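You operate a simulated robot arm through the tools that you are given. There is no shell and no other tool.

You are at the controls of a simulated robot arm. One attempt, no reset.

## Task
Nest the yellow-marked bowls, slip the card ring over them and slide it all to mat D.
Fine: on the sorting table, with the ring from the table top; large bowl at the bottom; the ring rests on the table.

The check looks at the end state, three seconds after you hand in, the way a careful person would. Anything else that was tipped, shoved, dropped, spilled or broken makes it a failure.

## Robot
A 6-joint arm with a two-finger gripper, fixed in place. Base frame: the origin is at the foot of the arm, x ahead of it, y to its left, z up; the work surface is at about z = 0.8. Lengths are in m, angles in degrees, forces in N, time in s.
It reaches about 1.298 m from its shoulder. Its first joint turns from -149.0 to 149.0 degrees. Payload 1.57 kg.
The tool frame sits at the grasp point between the pads (the TCP): z along the fingers, y along the line on which they close. The tips reach 0.021 m beyond it. Largest opening 0.07 m; the body of the gripper starts 0.05 m behind the TCP.
Orientation is told as [roll, pitch, yaw] about the base's x, y, z axes, in that order, counted from this pose: with the fingers straight down and closing along the base's y, the tool's x points along the base's -x, its y along +y and its z along -z.

## Interface
- The arm moves only by the tool step_arm. Its argument "deltas" is a list of rows, each an object (a shift or turn left out is 0, a gripper value left out holds the last) with "travel": the shift along the tool's x, y, z in mm, a list of three; "angular": the turn, a rotation vector about the tool's x, y, z in degrees, a list of three; "gripper": the finger opening in mm, from 0 to 70. In form: [{"travel": [dx, dy, dz], "angular": [ax, ay, az], "gripper": gripper}, ...]. A call has 1 to 20 rows; each row shifts and turns the commanded pose from where the row before left it, along the tool's axes as they then stand. A row lasts 0.2 s, in which the tool goes at most 0.05 m and 8.6 degrees; a call with a longer step from one row to the next is refused whole, and so is a gripper value outside its range. Where a pose cannot be reached the arm comes as near as it can. A force on the tool above 40 N (or 10 N above the force at the start of the call, whichever is more), or a blocked arm, ends the call early, and 0.2 s more pass. Each finger halts on what it meets, pressing with about 20 N; the grip force reading is that of the motor and also rises with nothing between the fingers. The clock runs only during rows and for 0.2 s after the last one: add rows that do not move to give the fingers time. It gives the time, the measured TCP pose, the force on the tool (base axes), the opening and the grip force at its end, in the units of the frame above (readings bear some noise), with the torque about the TCP (base axes, N m) and any sound that the robot's microphone picked up, and new pictures: "views" is both (left out), scene, wrist or none.
- Cameras (640 x 400 px; columns grow to the right, rows downward): "scene" is fixed at [0.0517, -0.5023, 1.3862]; the picture's right is [0.30, -0.96, 0.00], its down [-0.47, -0.14, -0.87] and it looks along [0.83, 0.26, -0.49] (base axes); focal length 364 px, centre (320, 200). "wrist" rides on the gripper at [0.079, 0.004, -0.081] in the tool frame; the picture's right is [-0.05, 1.00, 0.00], its down [-0.67, -0.04, -0.74] and it looks along [-0.74, -0.04, 0.67] (tool axes); focal length 256 px, centre (320, 200). There is no depth. A picture from a camera that has moved, and an enlarged one, comes with that camera's place and axes in the base frame and with its lens.
- raise_lower(by): slides the trunk up (or, below 0, down) by that many m; the arm rides with it, the base frame stays. It gives what a move gives, with no picture.
- close_up(camera, box): a new picture of the part [left, top, right, bottom] of that camera's present view, enlarged. No time passes.
- close_job(): hands the job in; it is judged then, once.

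Nothing tells you positions but the pictures and the camera data. Unless the task says otherwise, let go and move clear before handing in.

The tools are called after "Request:" as a command line: name --argument value ..., lists and objects as JSON in quotes. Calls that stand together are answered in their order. step_arm: Moves the arm, as the interface text tells. Its arguments: {"type":"object","properties":{"deltas":{"type":"array","items":{"type":"object","properties":{"travel":{"type":"array","items":{"type":"number"}},"angular":{"type":"array","items":{"type":"number"}},"gripper":{"type":"number"}}}},"views":{"type":"string","enum":["both","scene","wrist","none"]}},"required":["deltas"]} The other tools are called the same way: raise_lower (by) slides the trunk up or down; close_up (camera, box) takes an enlarged picture of a part of a camera's view; close_job () hands the job in.

At the start:

```text
t: 0.0
tool_pos: [0.6421, -0.1751, 1.1178]
tool_rot: [0.0, 0.1, -0.1]
force: [0.4, -0.1, -0.2]
wrist_torque: [0.01, -0.04, 0.02]
opening: 0.0701
finger_force: 0.1
trunk travel left (down, up): [-0.798, 0.172]
```

scene: 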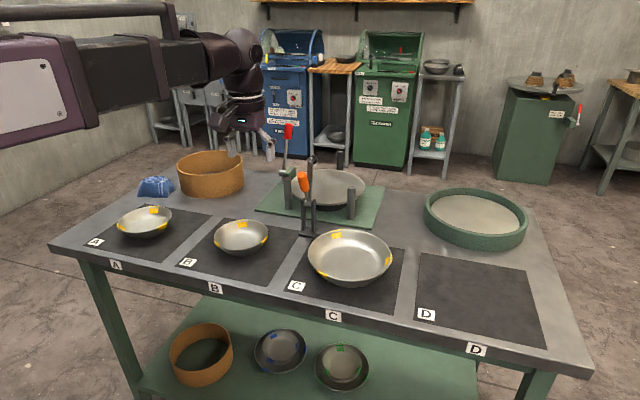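
wrist: 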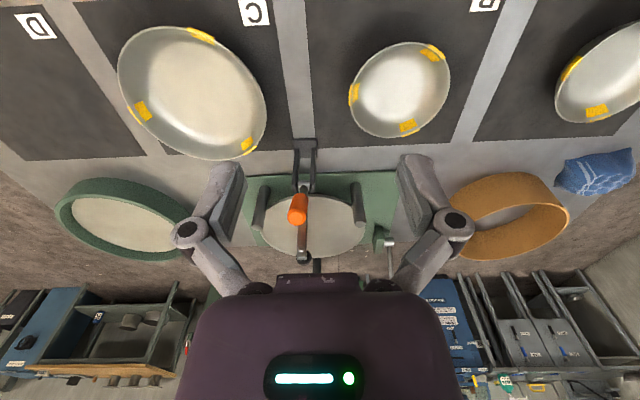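

I see three yellow-marked bowls on mats A, B and C, a brown card ring at the table's back left, a clamp fixture holding a plate in the middle, and a green ring tray on the right. I'll enlarge parts of the view to work out sizes and places before I move anything.

Request:
close_up --camera "scene" --box '[80, 130, 280, 270]'

Request:
close_up --camera "scene" --box '[240, 120, 420, 300]'

Request:
close_up --camera "scene" --box '[380, 170, 600, 380]'

Request:
close_up --camera "scene" --box '[130, 290, 430, 400]'

Request:
close_up --camera "wrist" --box '[0, 0, 320, 200]'

Request:
close_up --camera "wrist" --box '[320, 0, 640, 200]'

Request:
close_up --camera "wrist" --box '[160, 120, 640, 300]'

```text
2.86 times, centred on (180, 200) of scene
camera zoom: at [0.0517, -0.5023, 1.3862], right [0.3, -0.96, 0.0], down [-0.47, -0.14, -0.87], along [0.83, 0.26, -0.49], focal length 1042 px, centre (720, 200)
```

zoom: 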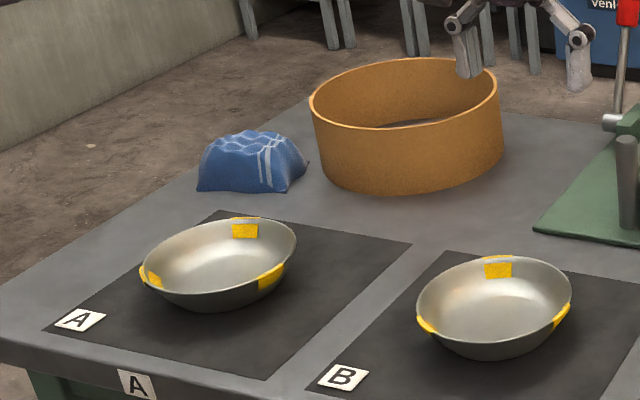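

```text
2.22 times, centred on (330, 210) of scene
camera zoom: at [0.0517, -0.5023, 1.3862], right [0.3, -0.96, 0.0], down [-0.47, -0.14, -0.87], along [0.83, 0.26, -0.49], focal length 810 px, centre (298, 178)
```

zoom: 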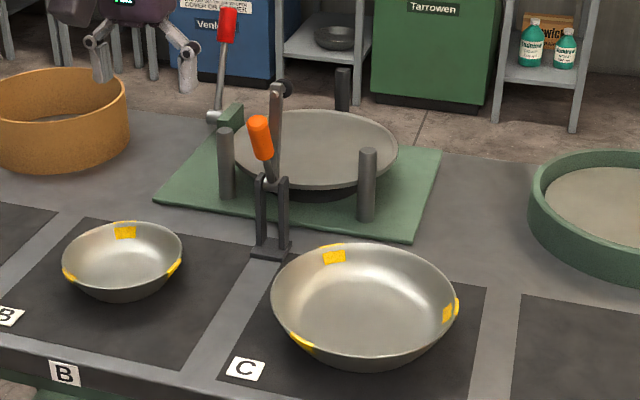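

```text
1.90 times, centred on (490, 275) of scene
camera zoom: at [0.0517, -0.5023, 1.3862], right [0.3, -0.96, 0.0], down [-0.47, -0.14, -0.87], along [0.83, 0.26, -0.49], focal length 694 px, centre (-4, 57)
```

zoom: 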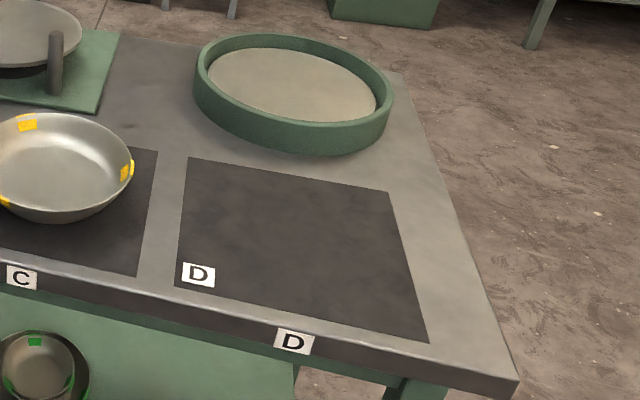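

```text
2.13 times, centred on (280, 345) of scene
camera zoom: at [0.0517, -0.5023, 1.3862], right [0.3, -0.96, 0.0], down [-0.47, -0.14, -0.87], along [0.83, 0.26, -0.49], focal length 778 px, centre (405, -109)
```

zoom: 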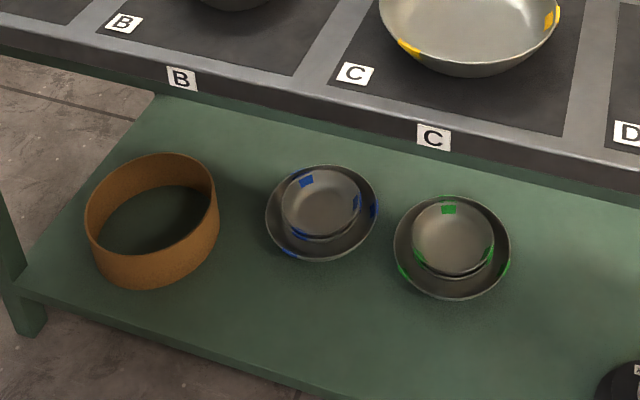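

```text
2.00 times, centred on (160, 100) of wrist
camera zoom: at [0.5644, -0.171, 1.1966], right [0.05, 1.0, 0.0], down [0.67, -0.04, 0.74], along [0.74, -0.04, -0.67], focal length 512 px, centre (640, 400)
```

zoom: 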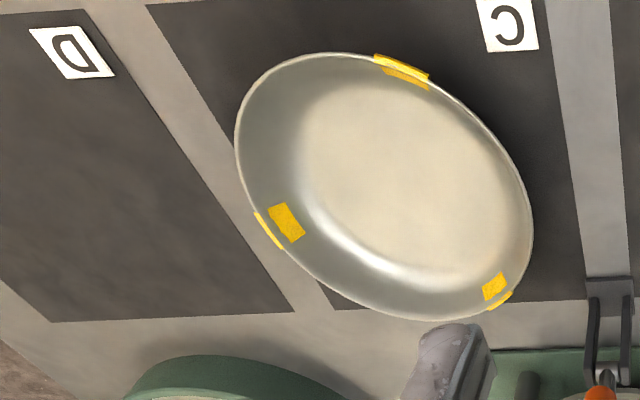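

```text
2.00 times, centred on (480, 100) of wrist
camera zoom: at [0.5644, -0.171, 1.1966], right [0.05, 1.0, 0.0], down [0.67, -0.04, 0.74], along [0.74, -0.04, -0.67], focal length 512 px, centre (0, 400)
```

zoom: 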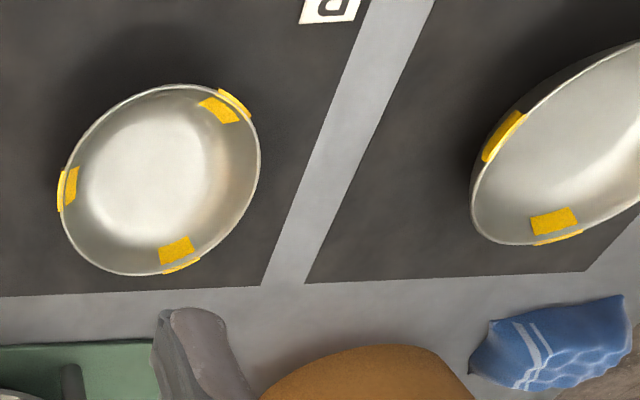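

```text
1.33 times, centred on (400, 210) of wrist
camera zoom: at [0.5644, -0.171, 1.1966], right [0.05, 1.0, 0.0], down [0.67, -0.04, 0.74], along [0.74, -0.04, -0.67], focal length 341 px, centre (213, 187)
```

zoom: 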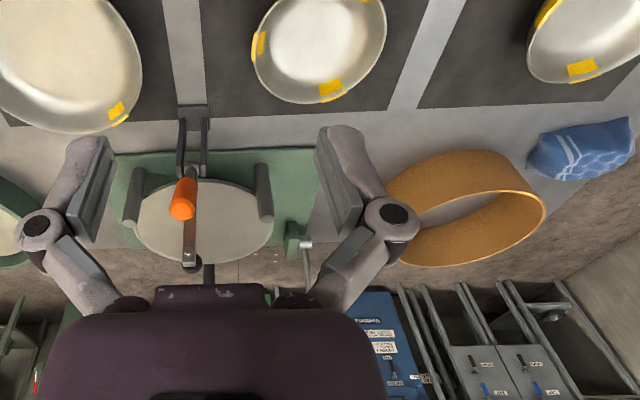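

The rough positions I get are: mats about 0.24 m square, mat D centred near (0.74, -0.65), the large bowl (about 0.195 m across) near (0.715, -0.36), two bowls of about 0.14 m at (0.72, -0.08) and (0.71, 0.20), and the ring (about 0.21 m across) near (1.02, 0.19). Next I'll move the wrist camera over the large bowl to refine these.

Request:
step_arm --deltas '[{"travel": [4.4, -37, 13.6]}, {"travel": [4.4, -37, 13.6]}, {"travel": [4.4, -37, 13.6]}, {"travel": [4.4, -37, 13.6]}, {"travel": [4.4, -37, 13.6]}, {}]' --views "both"

```text
t: 1.4
tool_pos: [0.6214, -0.3608, 1.1164]
tool_rot: [0.0, 0.0, -0.1]
force: [0.4, 0.9, 0.5]
wrist_torque: [-0.01, -0.01, -0.01]
opening: 0.0699
finger_force: 0.2
out of reach, approached as far as the arm can: row 1, 2, 3, 4, 5
trunk travel left (down, up): [-0.798, 0.172]
camera wrist: at [0.5431, -0.356, 1.1967], right [0.05, 1.0, 0.0], down [0.67, -0.04, 0.74], along [0.74, -0.04, -0.67], focal length 256 px, centre (320, 200)
```

scene: 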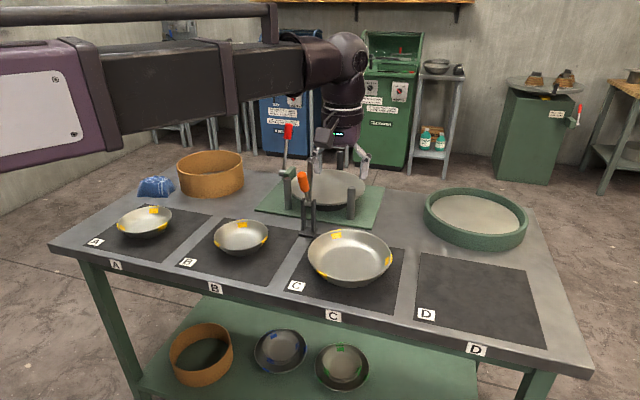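
wrist: 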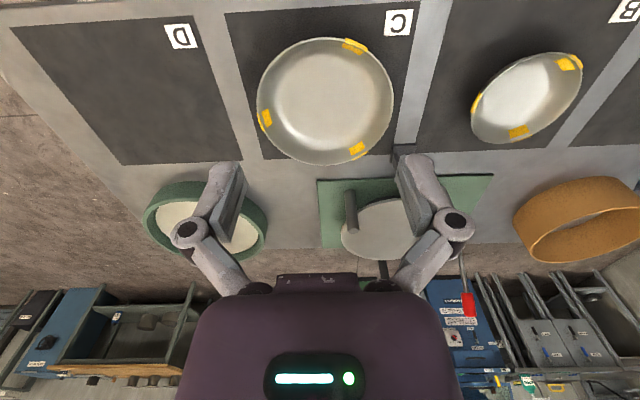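

The downward part of that move was out of reach with the trunk this high, so I need the trunk lower. I'll lower it in stages and keep checking the bowl from the wrist camera.

Request:
raise_lower --by -0.12

Request:
step_arm --deltas '[{}]' --views "both"

```text
t: 2.9
tool_pos: [0.6217, -0.3614, 0.9966]
tool_rot: [0.0, 0.1, -0.1]
force: [0.1, -0.1, -0.4]
wrist_torque: [0.01, 0.01, 0.01]
opening: 0.0701
finger_force: 0.2
trunk travel left (down, up): [-0.678, 0.292]
```

```text
t: 3.3
tool_pos: [0.6221, -0.3614, 0.9971]
tool_rot: [0.0, -0.1, 0.0]
force: [-0.1, 0.0, 0.0]
wrist_torque: [-0.01, -0.03, 0.0]
opening: 0.0699
finger_force: 0.0
trunk travel left (down, up): [-0.678, 0.292]
camera wrist: at [0.5433, -0.3559, 1.0767], right [0.05, 1.0, 0.0], down [0.67, -0.04, 0.74], along [0.74, -0.04, -0.67], focal length 256 px, centre (320, 200)
```

scene: 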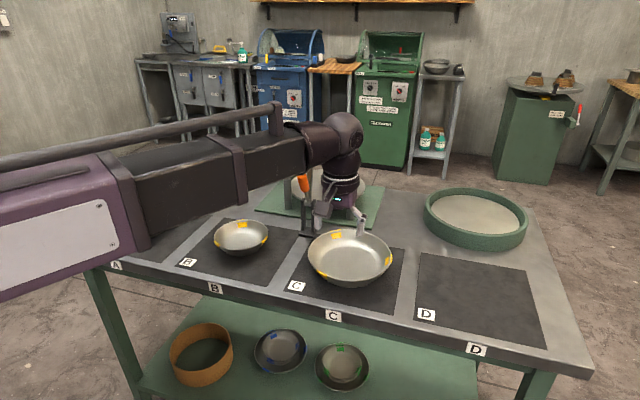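
wrist: 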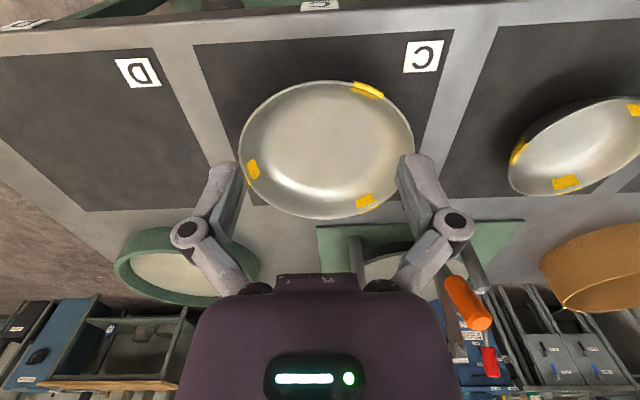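

The large bowl sits near (0.728, -0.36), with its rim at about z 0.86 and a radius of about 0.096. Next I'll look at bowls B and A from the same height.

Request:
step_arm --deltas '[{"travel": [0, 46, 0]}, {"travel": [0, 46, 0]}, {"travel": [0, 46, 0]}, {"travel": [0, 46, 0]}, {"travel": [0, 46, 0]}, {"travel": [0, 46, 0]}, {}]' --views "wrist"

Request:
step_arm --deltas '[{"travel": [0, 46, 0]}, {"travel": [0, 46, 0]}, {"travel": [0, 46, 0]}, {"travel": [0, 46, 0]}, {"travel": [0, 46, 0]}, {"travel": [0, 46, 0]}, {}]' --views "both"

```text
t: 4.9
tool_pos: [0.6207, -0.0834, 0.9965]
tool_rot: [-0.1, -0.1, 0.0]
force: [-0.4, -0.1, 0.9]
wrist_torque: [0.02, 0.0, -0.01]
opening: 0.07
finger_force: 0.2
trunk travel left (down, up): [-0.678, 0.292]
camera wrist: at [0.5427, -0.0797, 1.0766], right [0.05, 1.0, 0.0], down [0.67, -0.04, 0.74], along [0.74, -0.04, -0.67], focal length 256 px, centre (320, 200)
```

wrist: 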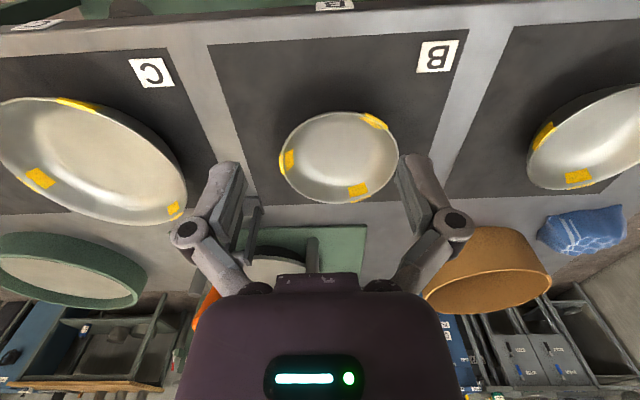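

```text
t: 6.5
tool_pos: [0.6236, 0.1914, 0.9971]
tool_rot: [0.0, 0.0, 0.1]
force: [-0.3, -0.2, -0.6]
wrist_torque: [0.04, -0.02, 0.04]
opening: 0.0701
finger_force: 0.1
trunk travel left (down, up): [-0.678, 0.292]
camera wrist: at [0.5456, 0.1968, 1.0766], right [0.05, 1.0, 0.0], down [0.67, -0.04, 0.74], along [0.74, -0.04, -0.67], focal length 256 px, centre (320, 200)
```

scene: 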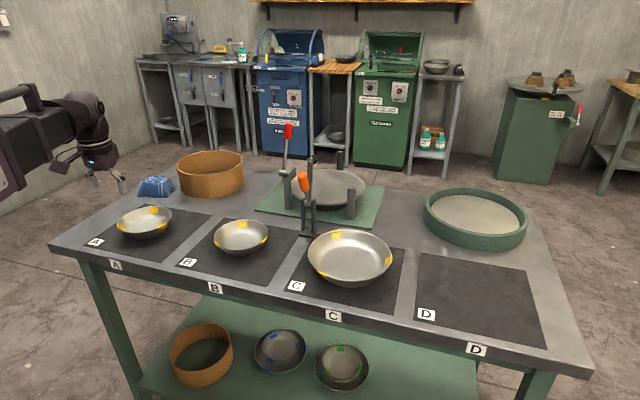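
wrist: 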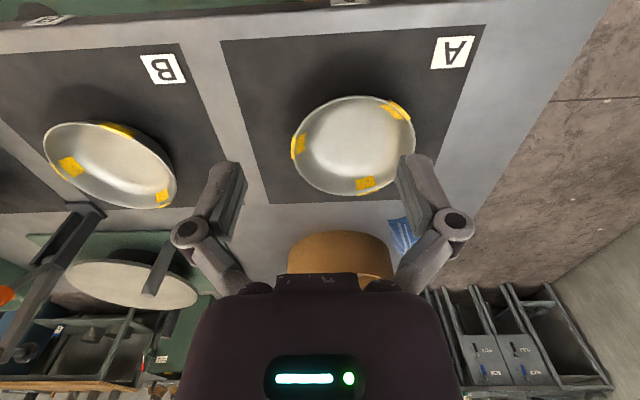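

Bowls A and B look almost the same size. I'll enlarge both to compare their profiles and judge which nests inside which.

Request:
close_up --camera "scene" --box '[104, 190, 184, 250]'

Request:
close_up --camera "scene" --box '[200, 205, 280, 265]'

Request:
close_up --camera "scene" --box '[296, 220, 408, 300]'

Request:
close_up --camera "scene" --box '[165, 140, 255, 205]'

Request:
close_up --camera "wrist" --box '[260, 80, 440, 210]'

Request:
close_up --camera "scene" --box '[240, 320, 380, 400]'

```text
6.67 times, centred on (144, 220) of scene
camera zoom: at [0.0517, -0.5023, 1.3862], right [0.3, -0.96, 0.0], down [-0.47, -0.14, -0.87], along [0.83, 0.26, -0.49], focal length 2430 px, centre (1493, 67)
```

zoom: 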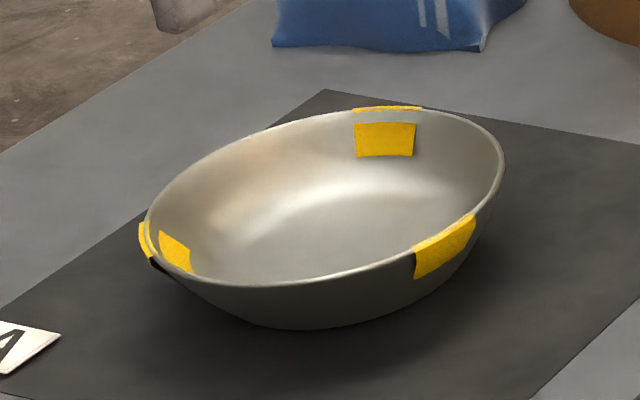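

```text
6.67 times, centred on (240, 235) of scene
camera zoom: at [0.0517, -0.5023, 1.3862], right [0.3, -0.96, 0.0], down [-0.47, -0.14, -0.87], along [0.83, 0.26, -0.49], focal length 2430 px, centre (853, -33)
```

zoom: 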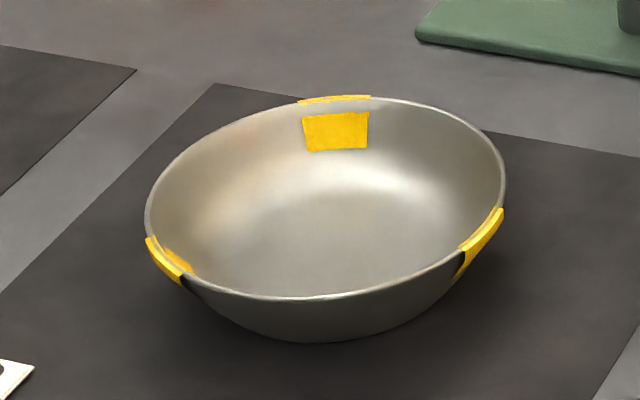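

```text
5.00 times, centred on (352, 260) of scene
camera zoom: at [0.0517, -0.5023, 1.3862], right [0.3, -0.96, 0.0], down [-0.47, -0.14, -0.87], along [0.83, 0.26, -0.49], focal length 1823 px, centre (160, -100)
```

zoom: 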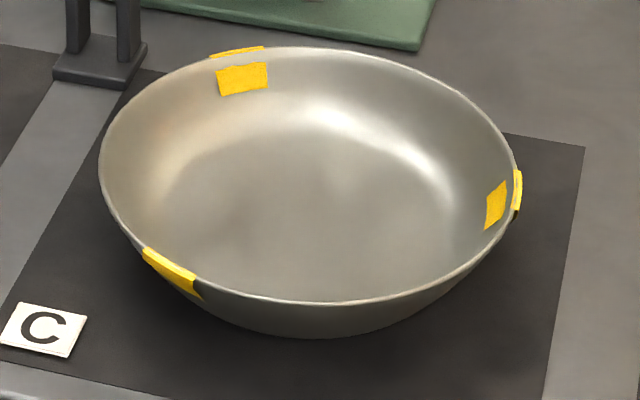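

```text
6.15 times, centred on (210, 172) of scene
camera zoom: at [0.0517, -0.5023, 1.3862], right [0.3, -0.96, 0.0], down [-0.47, -0.14, -0.87], along [0.83, 0.26, -0.49], focal length 2243 px, centre (997, 369)
```

zoom: 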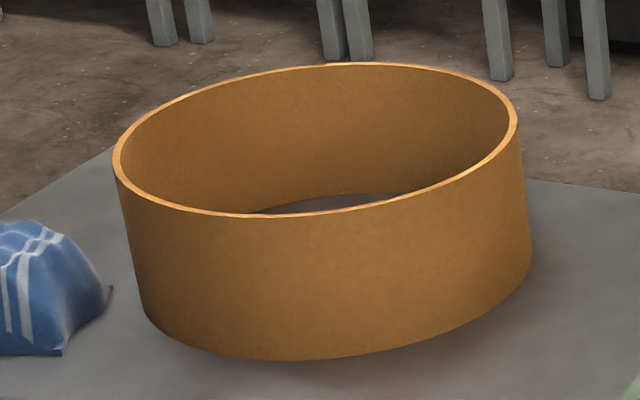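

```text
3.08 times, centred on (350, 145) of wrist
camera zoom: at [0.5456, 0.1968, 1.0766], right [0.05, 1.0, 0.0], down [0.67, -0.04, 0.74], along [0.74, -0.04, -0.67], focal length 788 px, centre (228, 369)
```

zoom: 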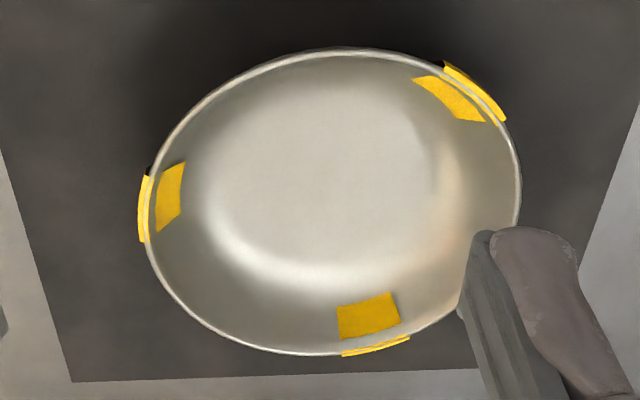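

```text
4.57 times, centred on (310, 360) of scene
camera zoom: at [0.0517, -0.5023, 1.3862], right [0.3, -0.96, 0.0], down [-0.47, -0.14, -0.87], along [0.83, 0.26, -0.49], focal length 1666 px, centre (366, -531)
```

zoom: 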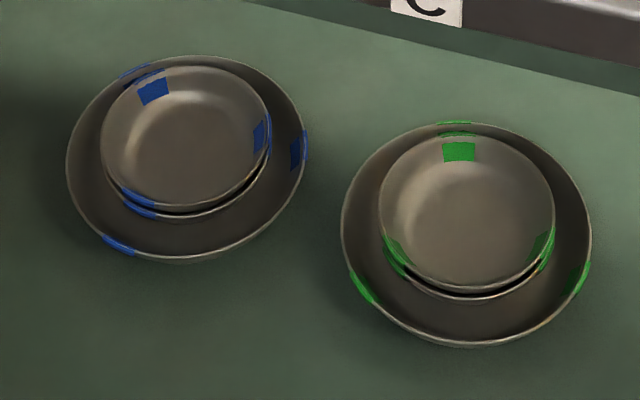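

Bowls A and B look identical, and the shelf stacks show the same pattern: two equal small bowls in a large one. My plan is to grip each small bowl on its near rim, leaning back toward the robot and clear of the clamps. I'll turn the gripper 90° and lower the trunk.

Request:
step_arm --deltas '[{"angular": [0, 0, 8.5]}, {"angular": [0, 0, 8.5]}, {"angular": [0, 0, 8.5]}, {"angular": [0, 0, 8.5]}, {"angular": [0, 0, 8.5]}, {"angular": [0, 0, 8.5]}, {"angular": [0, 0, 8.5]}, {"angular": [0, 0, 8.5]}, {"angular": [0, 0, 8.5]}, {"angular": [0, 0, 8.5]}, {"angular": [0, 0, 5]}, {}]' --views "both"

```text
t: 9.1
tool_pos: [0.6212, 0.1917, 0.997]
tool_rot: [0.0, 0.0, -90.2]
force: [-0.3, 0.4, 0.1]
wrist_torque: [-0.01, 0.0, -0.02]
opening: 0.0698
finger_force: 0.0
trunk travel left (down, up): [-0.678, 0.292]
camera wrist: at [0.627, 0.2715, 1.0766], right [1.0, -0.05, 0.0], down [-0.04, -0.67, 0.74], along [-0.04, -0.74, -0.67], focal length 256 px, centre (320, 200)
```

scene: 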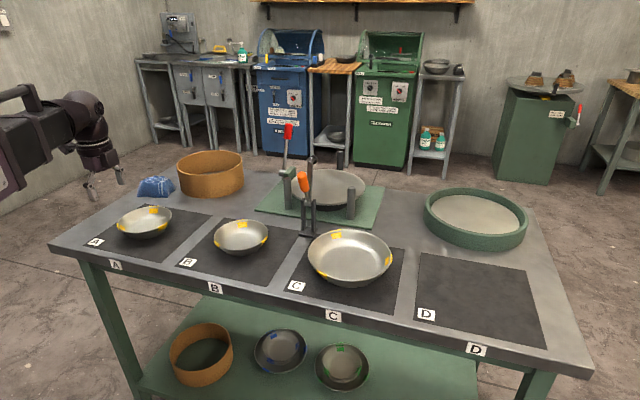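
wrist: 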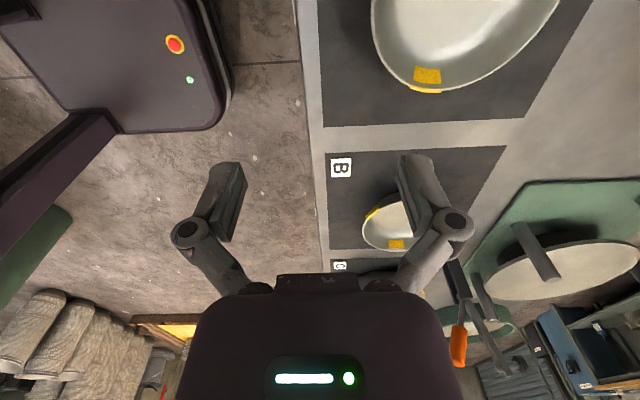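

The turn worked. Now I'll tilt the fingers about 27° so they point forward and down along the bowl wall, then lower the trunk some more.

Request:
step_arm --deltas '[{"angular": [-7, 0, 0]}, {"angular": [-7, 0, 0]}, {"angular": [-7, 0, 0]}, {"angular": [-6, 0, 0]}, {}]' --views "none"

Request:
raise_lower --by -0.1

Request:
step_arm --deltas '[{}]' --views "both"

```text
t: 10.3
tool_pos: [0.6221, 0.1914, 1.018]
tool_rot: [27.1, 0.0, -89.9]
force: [0.1, -0.2, -0.5]
wrist_torque: [0.0, 0.0, 0.02]
opening: 0.0702
finger_force: 0.0
out of reach, approached as far as the arm can: row 2, 3, 4
trunk travel left (down, up): [-0.678, 0.292]
```

```text
t: 11.6
tool_pos: [0.6217, 0.1913, 0.9176]
tool_rot: [27.0, 0.1, -90.0]
force: [0.0, 0.1, 0.5]
wrist_torque: [0.01, -0.03, -0.06]
opening: 0.0701
finger_force: 0.0
trunk travel left (down, up): [-0.578, 0.392]
```

```text
t: 12.0
tool_pos: [0.6224, 0.191, 0.9167]
tool_rot: [27.0, 0.1, -90.0]
force: [-0.1, 0.3, -0.9]
wrist_torque: [0.01, -0.01, 0.03]
opening: 0.07
finger_force: 0.0
trunk travel left (down, up): [-0.578, 0.392]
camera wrist: at [0.59, 0.2713, 0.99], right [0.89, -0.05, 0.45], down [-0.37, -0.67, 0.65], along [0.27, -0.74, -0.61], focal length 256 px, centre (320, 200)
```

scene: 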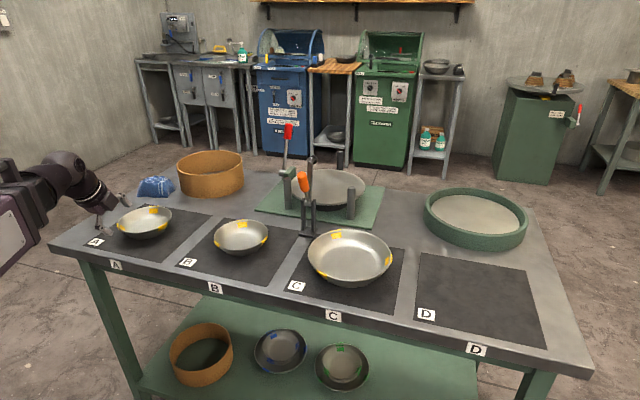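
wrist: 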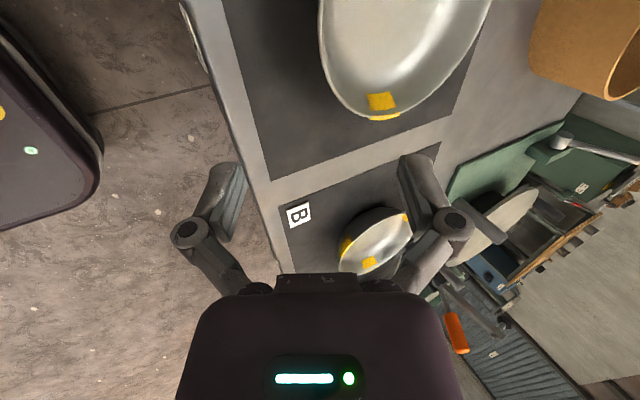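

At this tilt the arm can't go below about z 0.917 with the trunk where it is. I'll raise the arm while shifting it toward bowl A's near rim, then drop the trunk 0.12 m so there is room to approach.

Request:
step_arm --deltas '[{"travel": [10.7, 18.7, -27.9]}, {"travel": [10.7, 18.7, -27.9]}, {"travel": [10.7, 18.7, -27.9]}, {}]' --views "none"

Request:
raise_lower --by -0.12

Request:
step_arm --deltas '[{}]' --views "both"

```text
t: 13.0
tool_pos: [0.6311, 0.2167, 0.9174]
tool_rot: [27.1, 0.0, -90.0]
force: [-0.5, 0.4, 0.5]
wrist_torque: [0.01, 0.0, 0.01]
opening: 0.0699
finger_force: 0.0
out of reach, approached as far as the arm can: row 1, 2, 3
trunk travel left (down, up): [-0.578, 0.392]
```

```text
t: 14.3
tool_pos: [0.622, 0.2163, 0.8074]
tool_rot: [26.5, 0.1, -90.0]
force: [-16.4, 1.8, 13.0]
wrist_torque: [-0.08, 0.44, -0.07]
opening: 0.0699
finger_force: 0.0
trunk travel left (down, up): [-0.468, 0.502]
stopped: the force on the tool passed its limit at 67 N (the readings are from after the stop); the commanded pose is now the measured one
```

```text
t: 14.7
tool_pos: [0.6238, 0.2143, 0.8085]
tool_rot: [26.6, 0.2, -90.1]
force: [-23.6, 0.1, 17.9]
wrist_torque: [0.05, 0.67, -0.01]
opening: 0.0702
finger_force: 0.1
trunk travel left (down, up): [-0.468, 0.502]
camera wrist: at [0.5919, 0.2958, 0.8812], right [0.89, -0.05, 0.45], down [-0.36, -0.67, 0.65], along [0.26, -0.74, -0.62], focal length 256 px, centre (320, 200)
```

scene: 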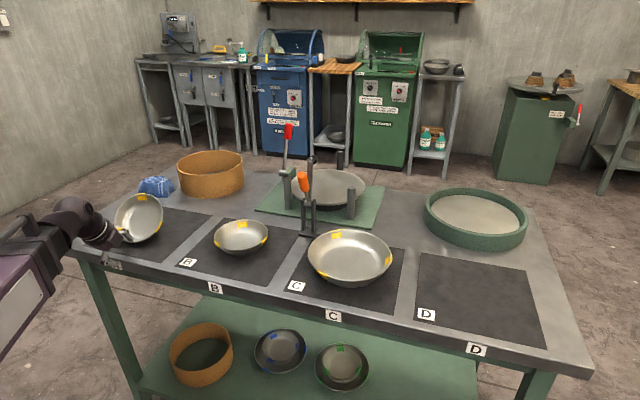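
wrist: 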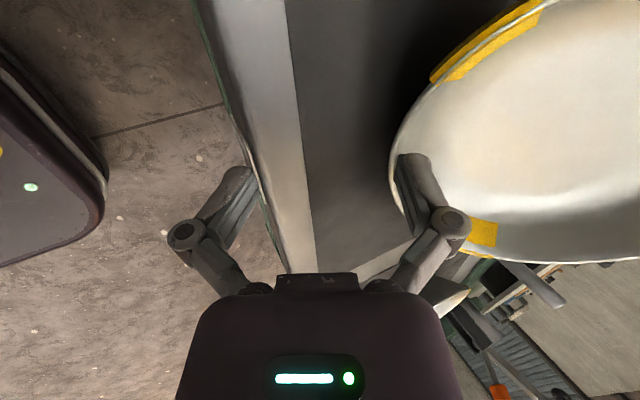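

I made an error. The arm did not rise as commanded: height seems to come only from the trunk, and I didn't check before lowering it. The inner finger is now pressing bowl A's near rim down, so the bowl is tilted. I'll ease the trunk back up in small steps to let it settle flat, checking as I go.

Request:
raise_lower --by 0.01

```text
t: 15.3
tool_pos: [0.6278, 0.2158, 0.8164]
tool_rot: [26.6, -0.1, -89.9]
force: [-0.9, 0.6, 1.9]
wrist_torque: [0.02, -0.05, 0.01]
opening: 0.0696
finger_force: 0.0
trunk travel left (down, up): [-0.478, 0.492]
```

Request:
close_up --camera "scene" --box '[20, 160, 220, 285]'

Request:
close_up --camera "wrist" --box '[160, 0, 640, 300]'

```text
3.20 times, centred on (120, 222) of scene
camera zoom: at [0.0517, -0.5023, 1.3862], right [0.3, -0.96, 0.0], down [-0.47, -0.14, -0.87], along [0.83, 0.26, -0.49], focal length 1166 px, centre (960, 128)
```

zoom: 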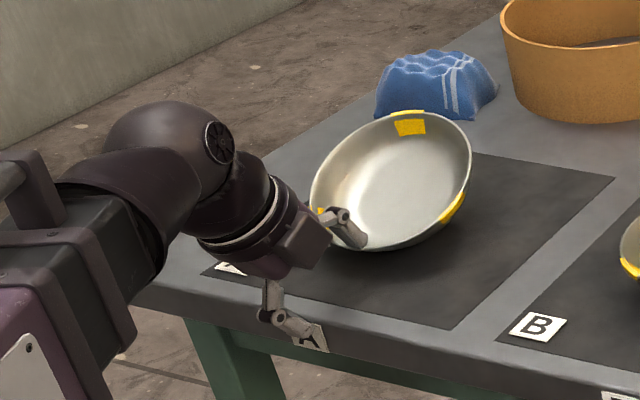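

```text
1.33 times, centred on (400, 150) of wrist
camera zoom: at [0.5961, 0.2964, 0.8895], right [0.89, -0.05, 0.45], down [-0.37, -0.67, 0.65], along [0.26, -0.74, -0.61], focal length 341 px, centre (213, 267)
```

zoom: 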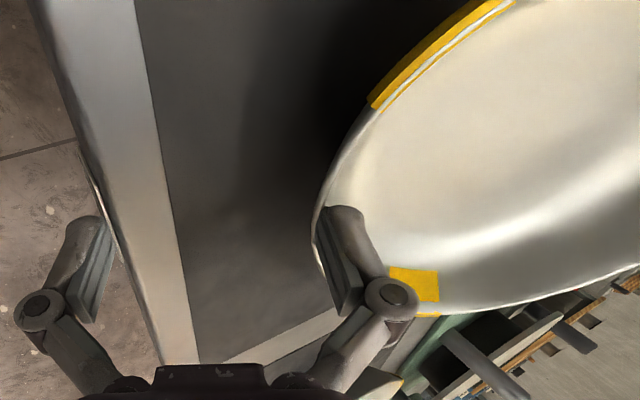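

The inner finger is inside bowl A's near rim and the outer finger is right at the table's front edge. I'll keep raising in small steps so the bowl rocks back down gently.

Request:
raise_lower --by 0.012

Request:
close_up --camera "scene" --box '[20, 160, 220, 285]'

```text
t: 15.9
tool_pos: [0.6261, 0.2171, 0.8285]
tool_rot: [26.6, 0.0, -90.1]
force: [0.1, 0.4, -0.2]
wrist_torque: [0.0, 0.01, 0.0]
opening: 0.0699
finger_force: 0.0
trunk travel left (down, up): [-0.49, 0.48]
```

```text
3.20 times, centred on (120, 222) of scene
camera zoom: at [0.0517, -0.5023, 1.3862], right [0.3, -0.96, 0.0], down [-0.47, -0.14, -0.87], along [0.83, 0.26, -0.49], focal length 1166 px, centre (960, 128)
```

zoom: 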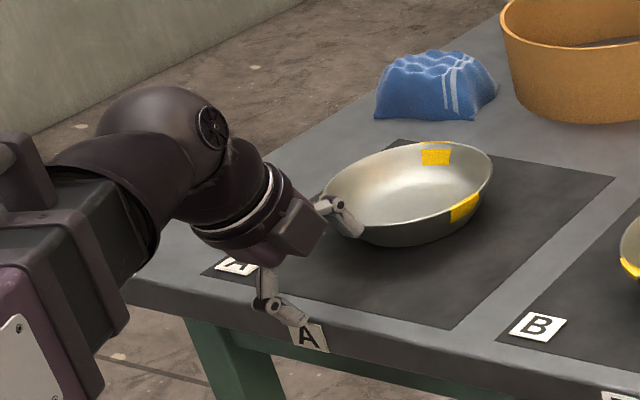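

Bowl A is flat on its mat again and the force is zero. The rim now sits between the open fingers. I'll test with a single small step whether the arm can rise by itself.

Request:
step_arm --deltas '[{"travel": [0, 9.1, -17.8]}, {}]' --views "wrist"

```text
t: 16.5
tool_pos: [0.6266, 0.2157, 0.8277]
tool_rot: [26.5, 0.0, -90.1]
force: [0.3, -0.3, -0.8]
wrist_torque: [-0.03, -0.01, 0.01]
opening: 0.0699
finger_force: 0.0
out of reach, approached as far as the arm can: row 1
trunk travel left (down, up): [-0.49, 0.48]
camera wrist: at [0.5949, 0.2962, 0.9015], right [0.89, -0.05, 0.45], down [-0.36, -0.67, 0.65], along [0.26, -0.74, -0.62], focal length 256 px, centre (320, 200)
```

wrist: 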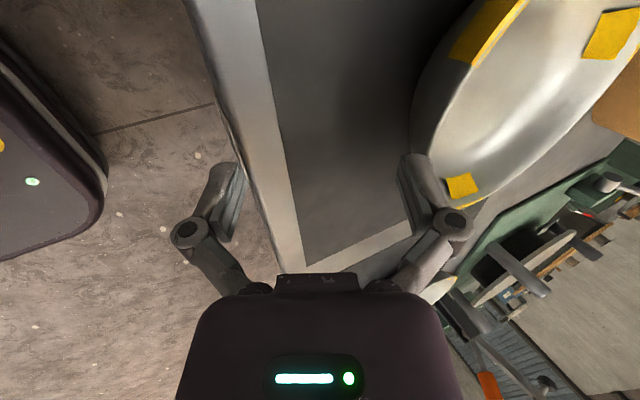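

Confirmed: the arm moves only in x, y and orientation, and height comes from the trunk alone. I'll check how the fingers sit relative to bowl A's rim.

Request:
close_up --camera "wrist" --box '[360, 60, 560, 220]'

Request:
close_up --camera "scene" --box '[95, 185, 185, 255]'

```text
2.50 times, centred on (460, 140) of wrist
camera zoom: at [0.5949, 0.2962, 0.9015], right [0.89, -0.05, 0.45], down [-0.36, -0.67, 0.65], along [0.26, -0.74, -0.62], focal length 640 px, centre (-30, 350)
```

zoom: 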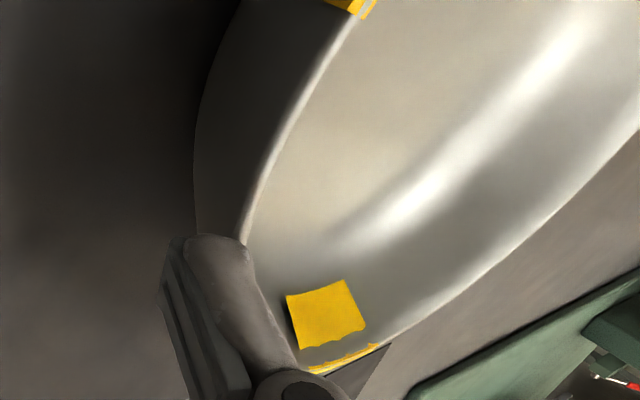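

```text
5.71 times, centred on (140, 220) of scene
camera zoom: at [0.0517, -0.5023, 1.3862], right [0.3, -0.96, 0.0], down [-0.47, -0.14, -0.87], along [0.83, 0.26, -0.49], focal length 2083 px, centre (1349, 86)
```

zoom: 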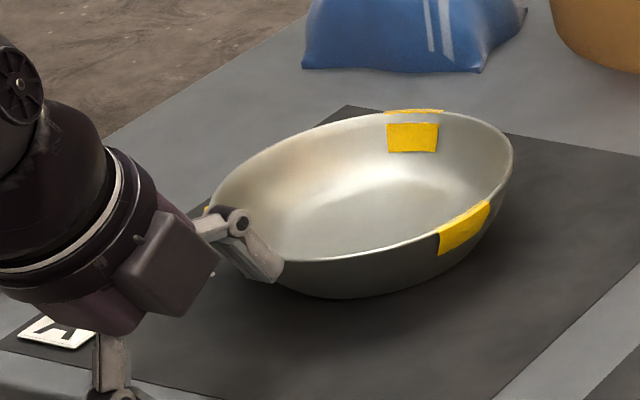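

Bowl A slid forward about 13 mm and now sits near (0.744, 0.2245), with the inner finger just in front of its near rim at about x 0.674. I'll raise the trunk so the fingers clear the bowl, then reposition.

Request:
raise_lower --by 0.07

```text
t: 17.5
tool_pos: [0.6255, 0.2159, 0.899]
tool_rot: [26.6, 0.1, -90.0]
force: [0.3, 0.3, -0.4]
wrist_torque: [0.0, 0.0, -0.02]
opening: 0.07
finger_force: 0.0
trunk travel left (down, up): [-0.56, 0.41]
```

Request:
step_arm --deltas '[{"travel": [4.2, 22.7, 11.6], "gripper": 30}, {"travel": [4.2, 22.7, 11.6], "gripper": 30}, {}, {}]' --views "both"

```text
t: 18.5
tool_pos: [0.675, 0.2244, 0.8989]
tool_rot: [26.5, -0.1, -90.0]
force: [0.0, 0.1, -0.7]
wrist_torque: [-0.02, 0.03, 0.0]
opening: 0.0303
finger_force: 0.0
trunk travel left (down, up): [-0.56, 0.41]
camera wrist: at [0.644, 0.3045, 0.9715], right [0.89, -0.05, 0.45], down [-0.36, -0.67, 0.65], along [0.26, -0.74, -0.62], focal length 256 px, centre (320, 200)
```

scene: 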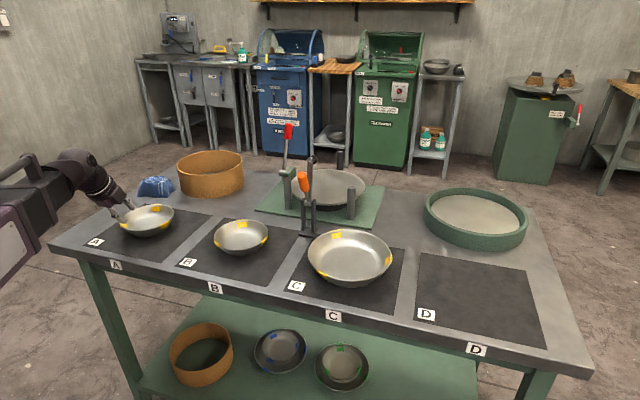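
wrist: 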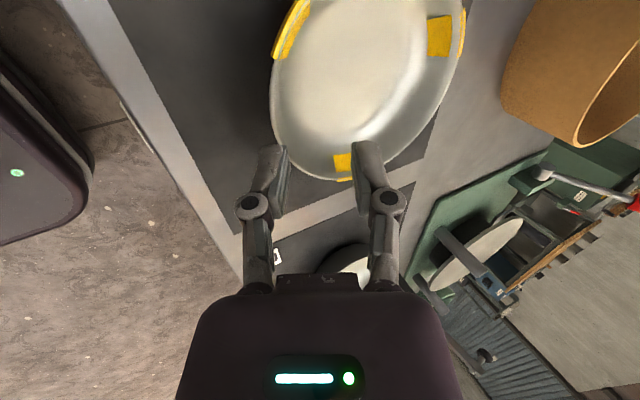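

The near rim appears where I predicted, between the fingers. I'll lower most of the way first and then check.

Request:
raise_lower --by -0.042

Request:
close_up --camera "wrist" --box '[200, 60, 440, 260]'

Request:
close_up --camera "scene" --box '[80, 175, 190, 255]'

```text
t: 19.4
tool_pos: [0.6758, 0.2235, 0.8563]
tool_rot: [26.4, 0.0, -90.1]
force: [0.1, 0.5, -0.5]
wrist_torque: [-0.02, -0.04, -0.01]
opening: 0.03
finger_force: 0.0
trunk travel left (down, up): [-0.518, 0.452]
```

```text
2.00 times, centred on (320, 160) of wrist
camera zoom: at [0.644, 0.3044, 0.9295], right [0.89, -0.05, 0.45], down [-0.36, -0.67, 0.65], along [0.26, -0.74, -0.62], focal length 512 px, centre (320, 280)
```

zoom: 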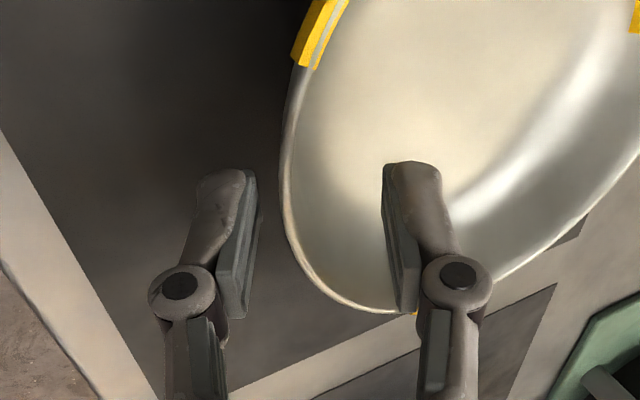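

```text
5.00 times, centred on (135, 215) of scene
camera zoom: at [0.0517, -0.5023, 1.3862], right [0.3, -0.96, 0.0], down [-0.47, -0.14, -0.87], along [0.83, 0.26, -0.49], focal length 1823 px, centre (1245, 125)
```

zoom: 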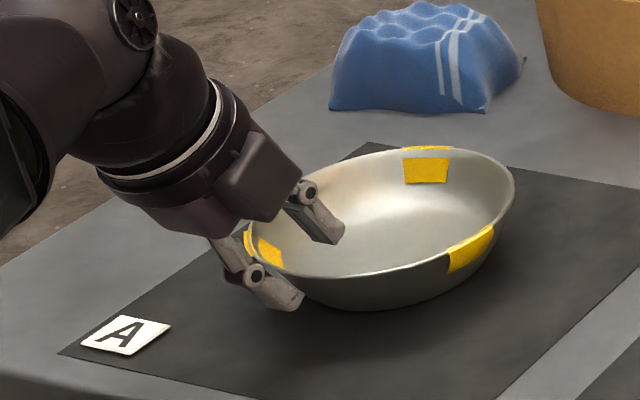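

The fingers straddle the rim well. I'll go down the last 20 mm and look before closing.

Request:
raise_lower --by -0.018

Request:
close_up --camera "wrist" --box '[200, 60, 440, 260]'

```text
t: 20.0
tool_pos: [0.6743, 0.2238, 0.8386]
tool_rot: [26.6, 0.0, -90.0]
force: [-0.1, 0.7, 0.4]
wrist_torque: [0.0, 0.0, 0.01]
opening: 0.03
finger_force: 0.0
trunk travel left (down, up): [-0.5, 0.47]
```

```text
2.00 times, centred on (320, 160) of wrist
camera zoom: at [0.644, 0.3045, 0.9115], right [0.89, -0.05, 0.45], down [-0.36, -0.67, 0.65], along [0.26, -0.74, -0.62], focal length 512 px, centre (320, 280)
```

zoom: 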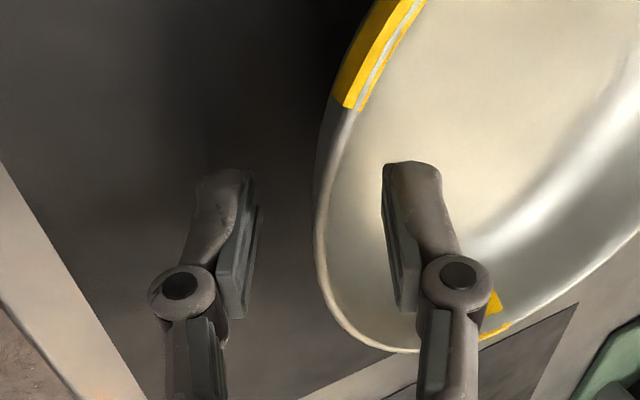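

The rim is centred between the pads, so I'll close the gripper on it.

Request:
step_arm --deltas '[{"gripper": 10}, {"gripper": 0}, {"gripper": 0}, {"gripper": 0}]' --views "both"

Request:
close_up --camera "wrist" --box '[200, 60, 440, 260]'

Request:
close_up --camera "scene" --box '[80, 175, 190, 255]'

```text
t: 21.0
tool_pos: [0.6746, 0.2245, 0.8388]
tool_rot: [26.6, 0.0, -90.0]
force: [2.4, 0.2, 6.9]
wrist_torque: [0.1, -0.48, 0.0]
opening: 0.006
finger_force: 19.7
trunk travel left (down, up): [-0.5, 0.47]
camera wrist: at [0.6439, 0.3044, 0.9118], right [0.89, -0.05, 0.45], down [-0.36, -0.67, 0.65], along [0.26, -0.74, -0.62], focal length 256 px, centre (320, 200)
```

scene: 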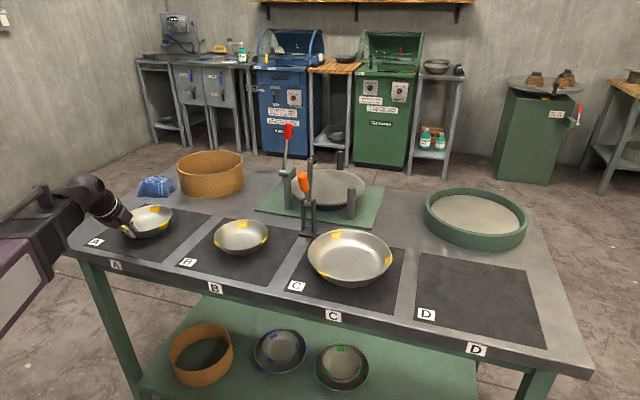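
wrist: 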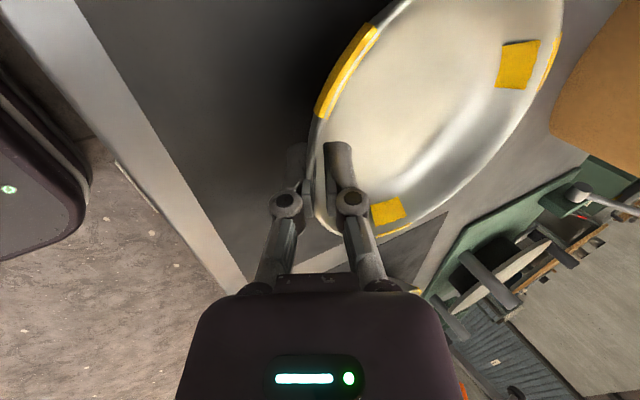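

```text
2.00 times, centred on (320, 160) of wrist
camera zoom: at [0.6439, 0.3044, 0.9118], right [0.89, -0.05, 0.45], down [-0.36, -0.67, 0.65], along [0.26, -0.74, -0.62], focal length 512 px, centre (320, 280)
```

zoom: 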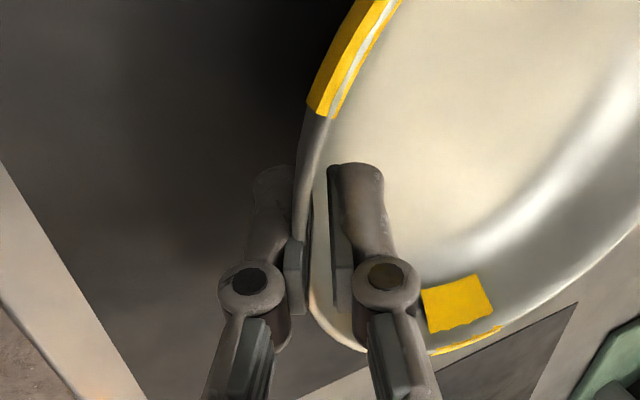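

```text
5.00 times, centred on (135, 215) of scene
camera zoom: at [0.0517, -0.5023, 1.3862], right [0.3, -0.96, 0.0], down [-0.47, -0.14, -0.87], along [0.83, 0.26, -0.49], focal length 1823 px, centre (1245, 125)
```

zoom: 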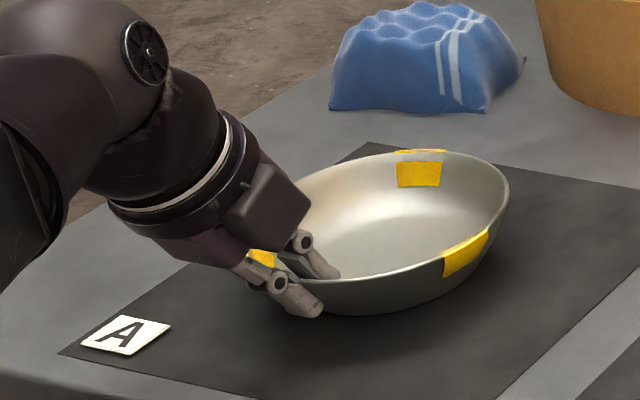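

The bowl is gripped: the opening reads 6 mm at about 20 N. I'll lift a little and check whether it sags.

Request:
raise_lower --by 0.03

Request:
close_up --camera "scene" --box '[80, 165, 190, 255]'

Request:
close_up --camera "wrist" --box '[200, 0, 600, 260]'

```text
t: 21.8
tool_pos: [0.6748, 0.2236, 0.868]
tool_rot: [26.6, 0.1, -90.0]
force: [0.7, -1.0, -1.9]
wrist_torque: [-0.01, 0.08, -0.03]
opening: 0.006
finger_force: 20.8
trunk travel left (down, up): [-0.53, 0.44]
```

```text
4.44 times, centred on (135, 210) of scene
camera zoom: at [0.0517, -0.5023, 1.3862], right [0.3, -0.96, 0.0], down [-0.47, -0.14, -0.87], along [0.83, 0.26, -0.49], focal length 1620 px, centre (1142, 156)
```

zoom: 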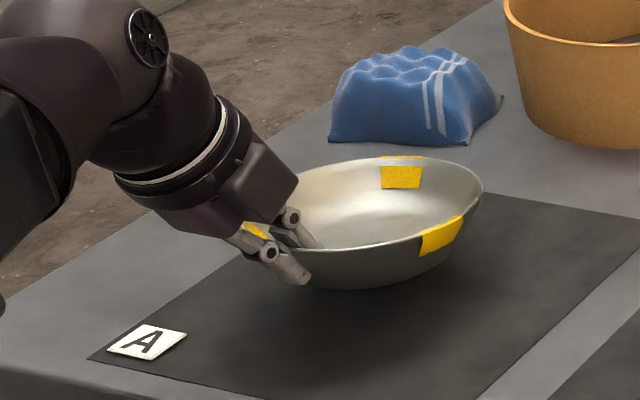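

```text
1.54 times, centred on (400, 130) of wrist
camera zoom: at [0.644, 0.3046, 0.9414], right [0.89, -0.05, 0.44], down [-0.36, -0.67, 0.65], along [0.26, -0.74, -0.62], focal length 394 px, centre (197, 308)
```

zoom: 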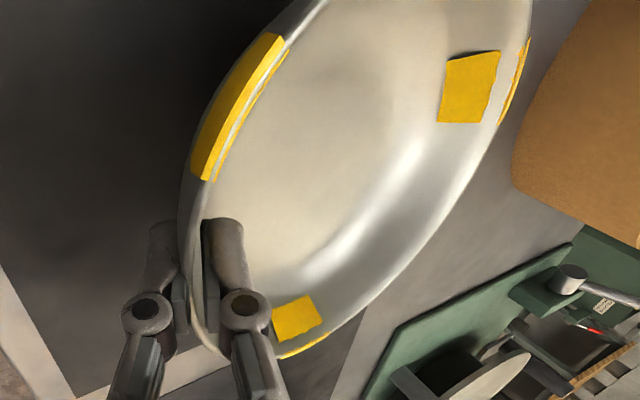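

Bowl A lifts cleanly with only a slight sag on the far side. I'll raise it to carrying height, pull back in x to stay well clear of the clamp, and carry it across to mat C.

Request:
raise_lower --by 0.07

```text
t: 22.9
tool_pos: [0.6754, 0.2248, 0.9385]
tool_rot: [26.5, 0.1, -90.1]
force: [-0.5, -0.5, -0.8]
wrist_torque: [0.0, 0.05, -0.02]
opening: 0.0062
finger_force: 20.2
trunk travel left (down, up): [-0.6, 0.37]
```

Request:
step_arm --deltas '[{"travel": [0, -19, -9.5]}, {"travel": [0, -19, -9.5]}, {"travel": [0, -19, -9.5]}, {"travel": [0, -19, -9.5]}, {}]' --views "both"

```text
t: 24.1
tool_pos: [0.5898, 0.2249, 0.9388]
tool_rot: [26.5, 0.0, -90.0]
force: [0.0, 0.6, -1.1]
wrist_torque: [0.02, 0.07, 0.0]
opening: 0.0061
finger_force: 19.9
trunk travel left (down, up): [-0.6, 0.37]
camera wrist: at [0.5589, 0.3045, 1.0114], right [0.89, -0.05, 0.45], down [-0.36, -0.67, 0.65], along [0.26, -0.74, -0.61], focal length 256 px, centre (320, 200)
```

scene: 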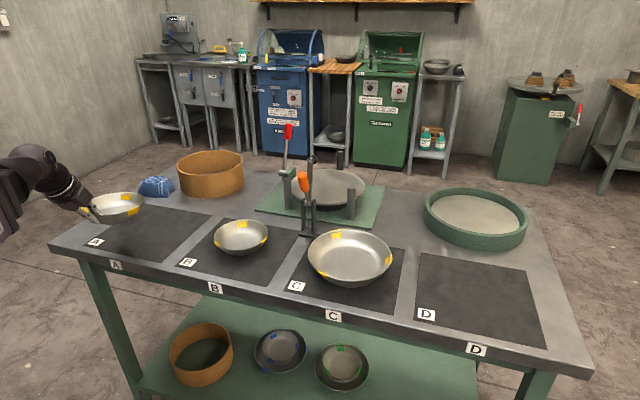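
wrist: 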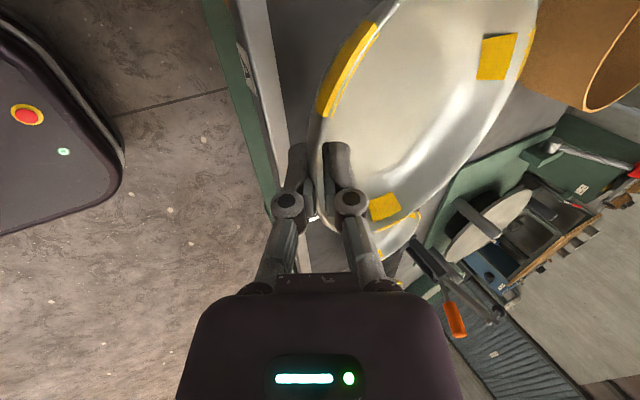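

Request:
step_arm --deltas '[{"travel": [-15, 0, 0]}, {"travel": [-30, 0, 0]}, {"travel": [-30, 0, 0]}, {"travel": [-30, 0, 0]}, {"travel": [-30, 0, 0]}, {"travel": [-30, 0, 0]}, {"travel": [-30, 0, 0]}, {"travel": [-30, 0, 0]}, {"travel": [-30, 0, 0]}, {"travel": [-30, 0, 0]}, {"travel": [-15, 0, 0]}, {}]' --views "scene"

```text
t: 26.7
tool_pos: [0.6182, -0.0691, 0.9382]
tool_rot: [26.4, 0.0, -90.0]
force: [-0.4, 0.0, -1.2]
wrist_torque: [0.0, 0.03, -0.01]
opening: 0.0062
finger_force: 19.7
out of reach, approached as far as the arm can: row 3, 4, 5, 6, 7
trunk travel left (down, up): [-0.6, 0.37]
```

scene: 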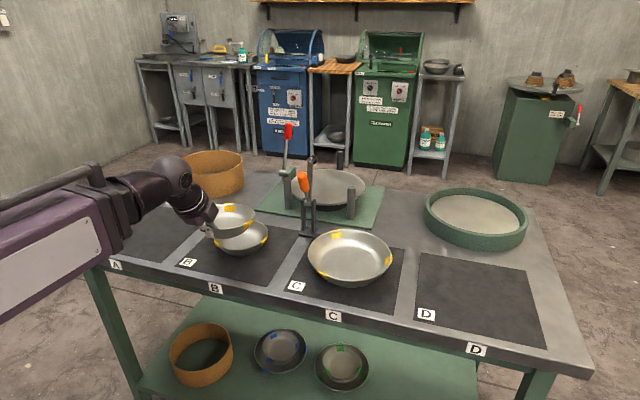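

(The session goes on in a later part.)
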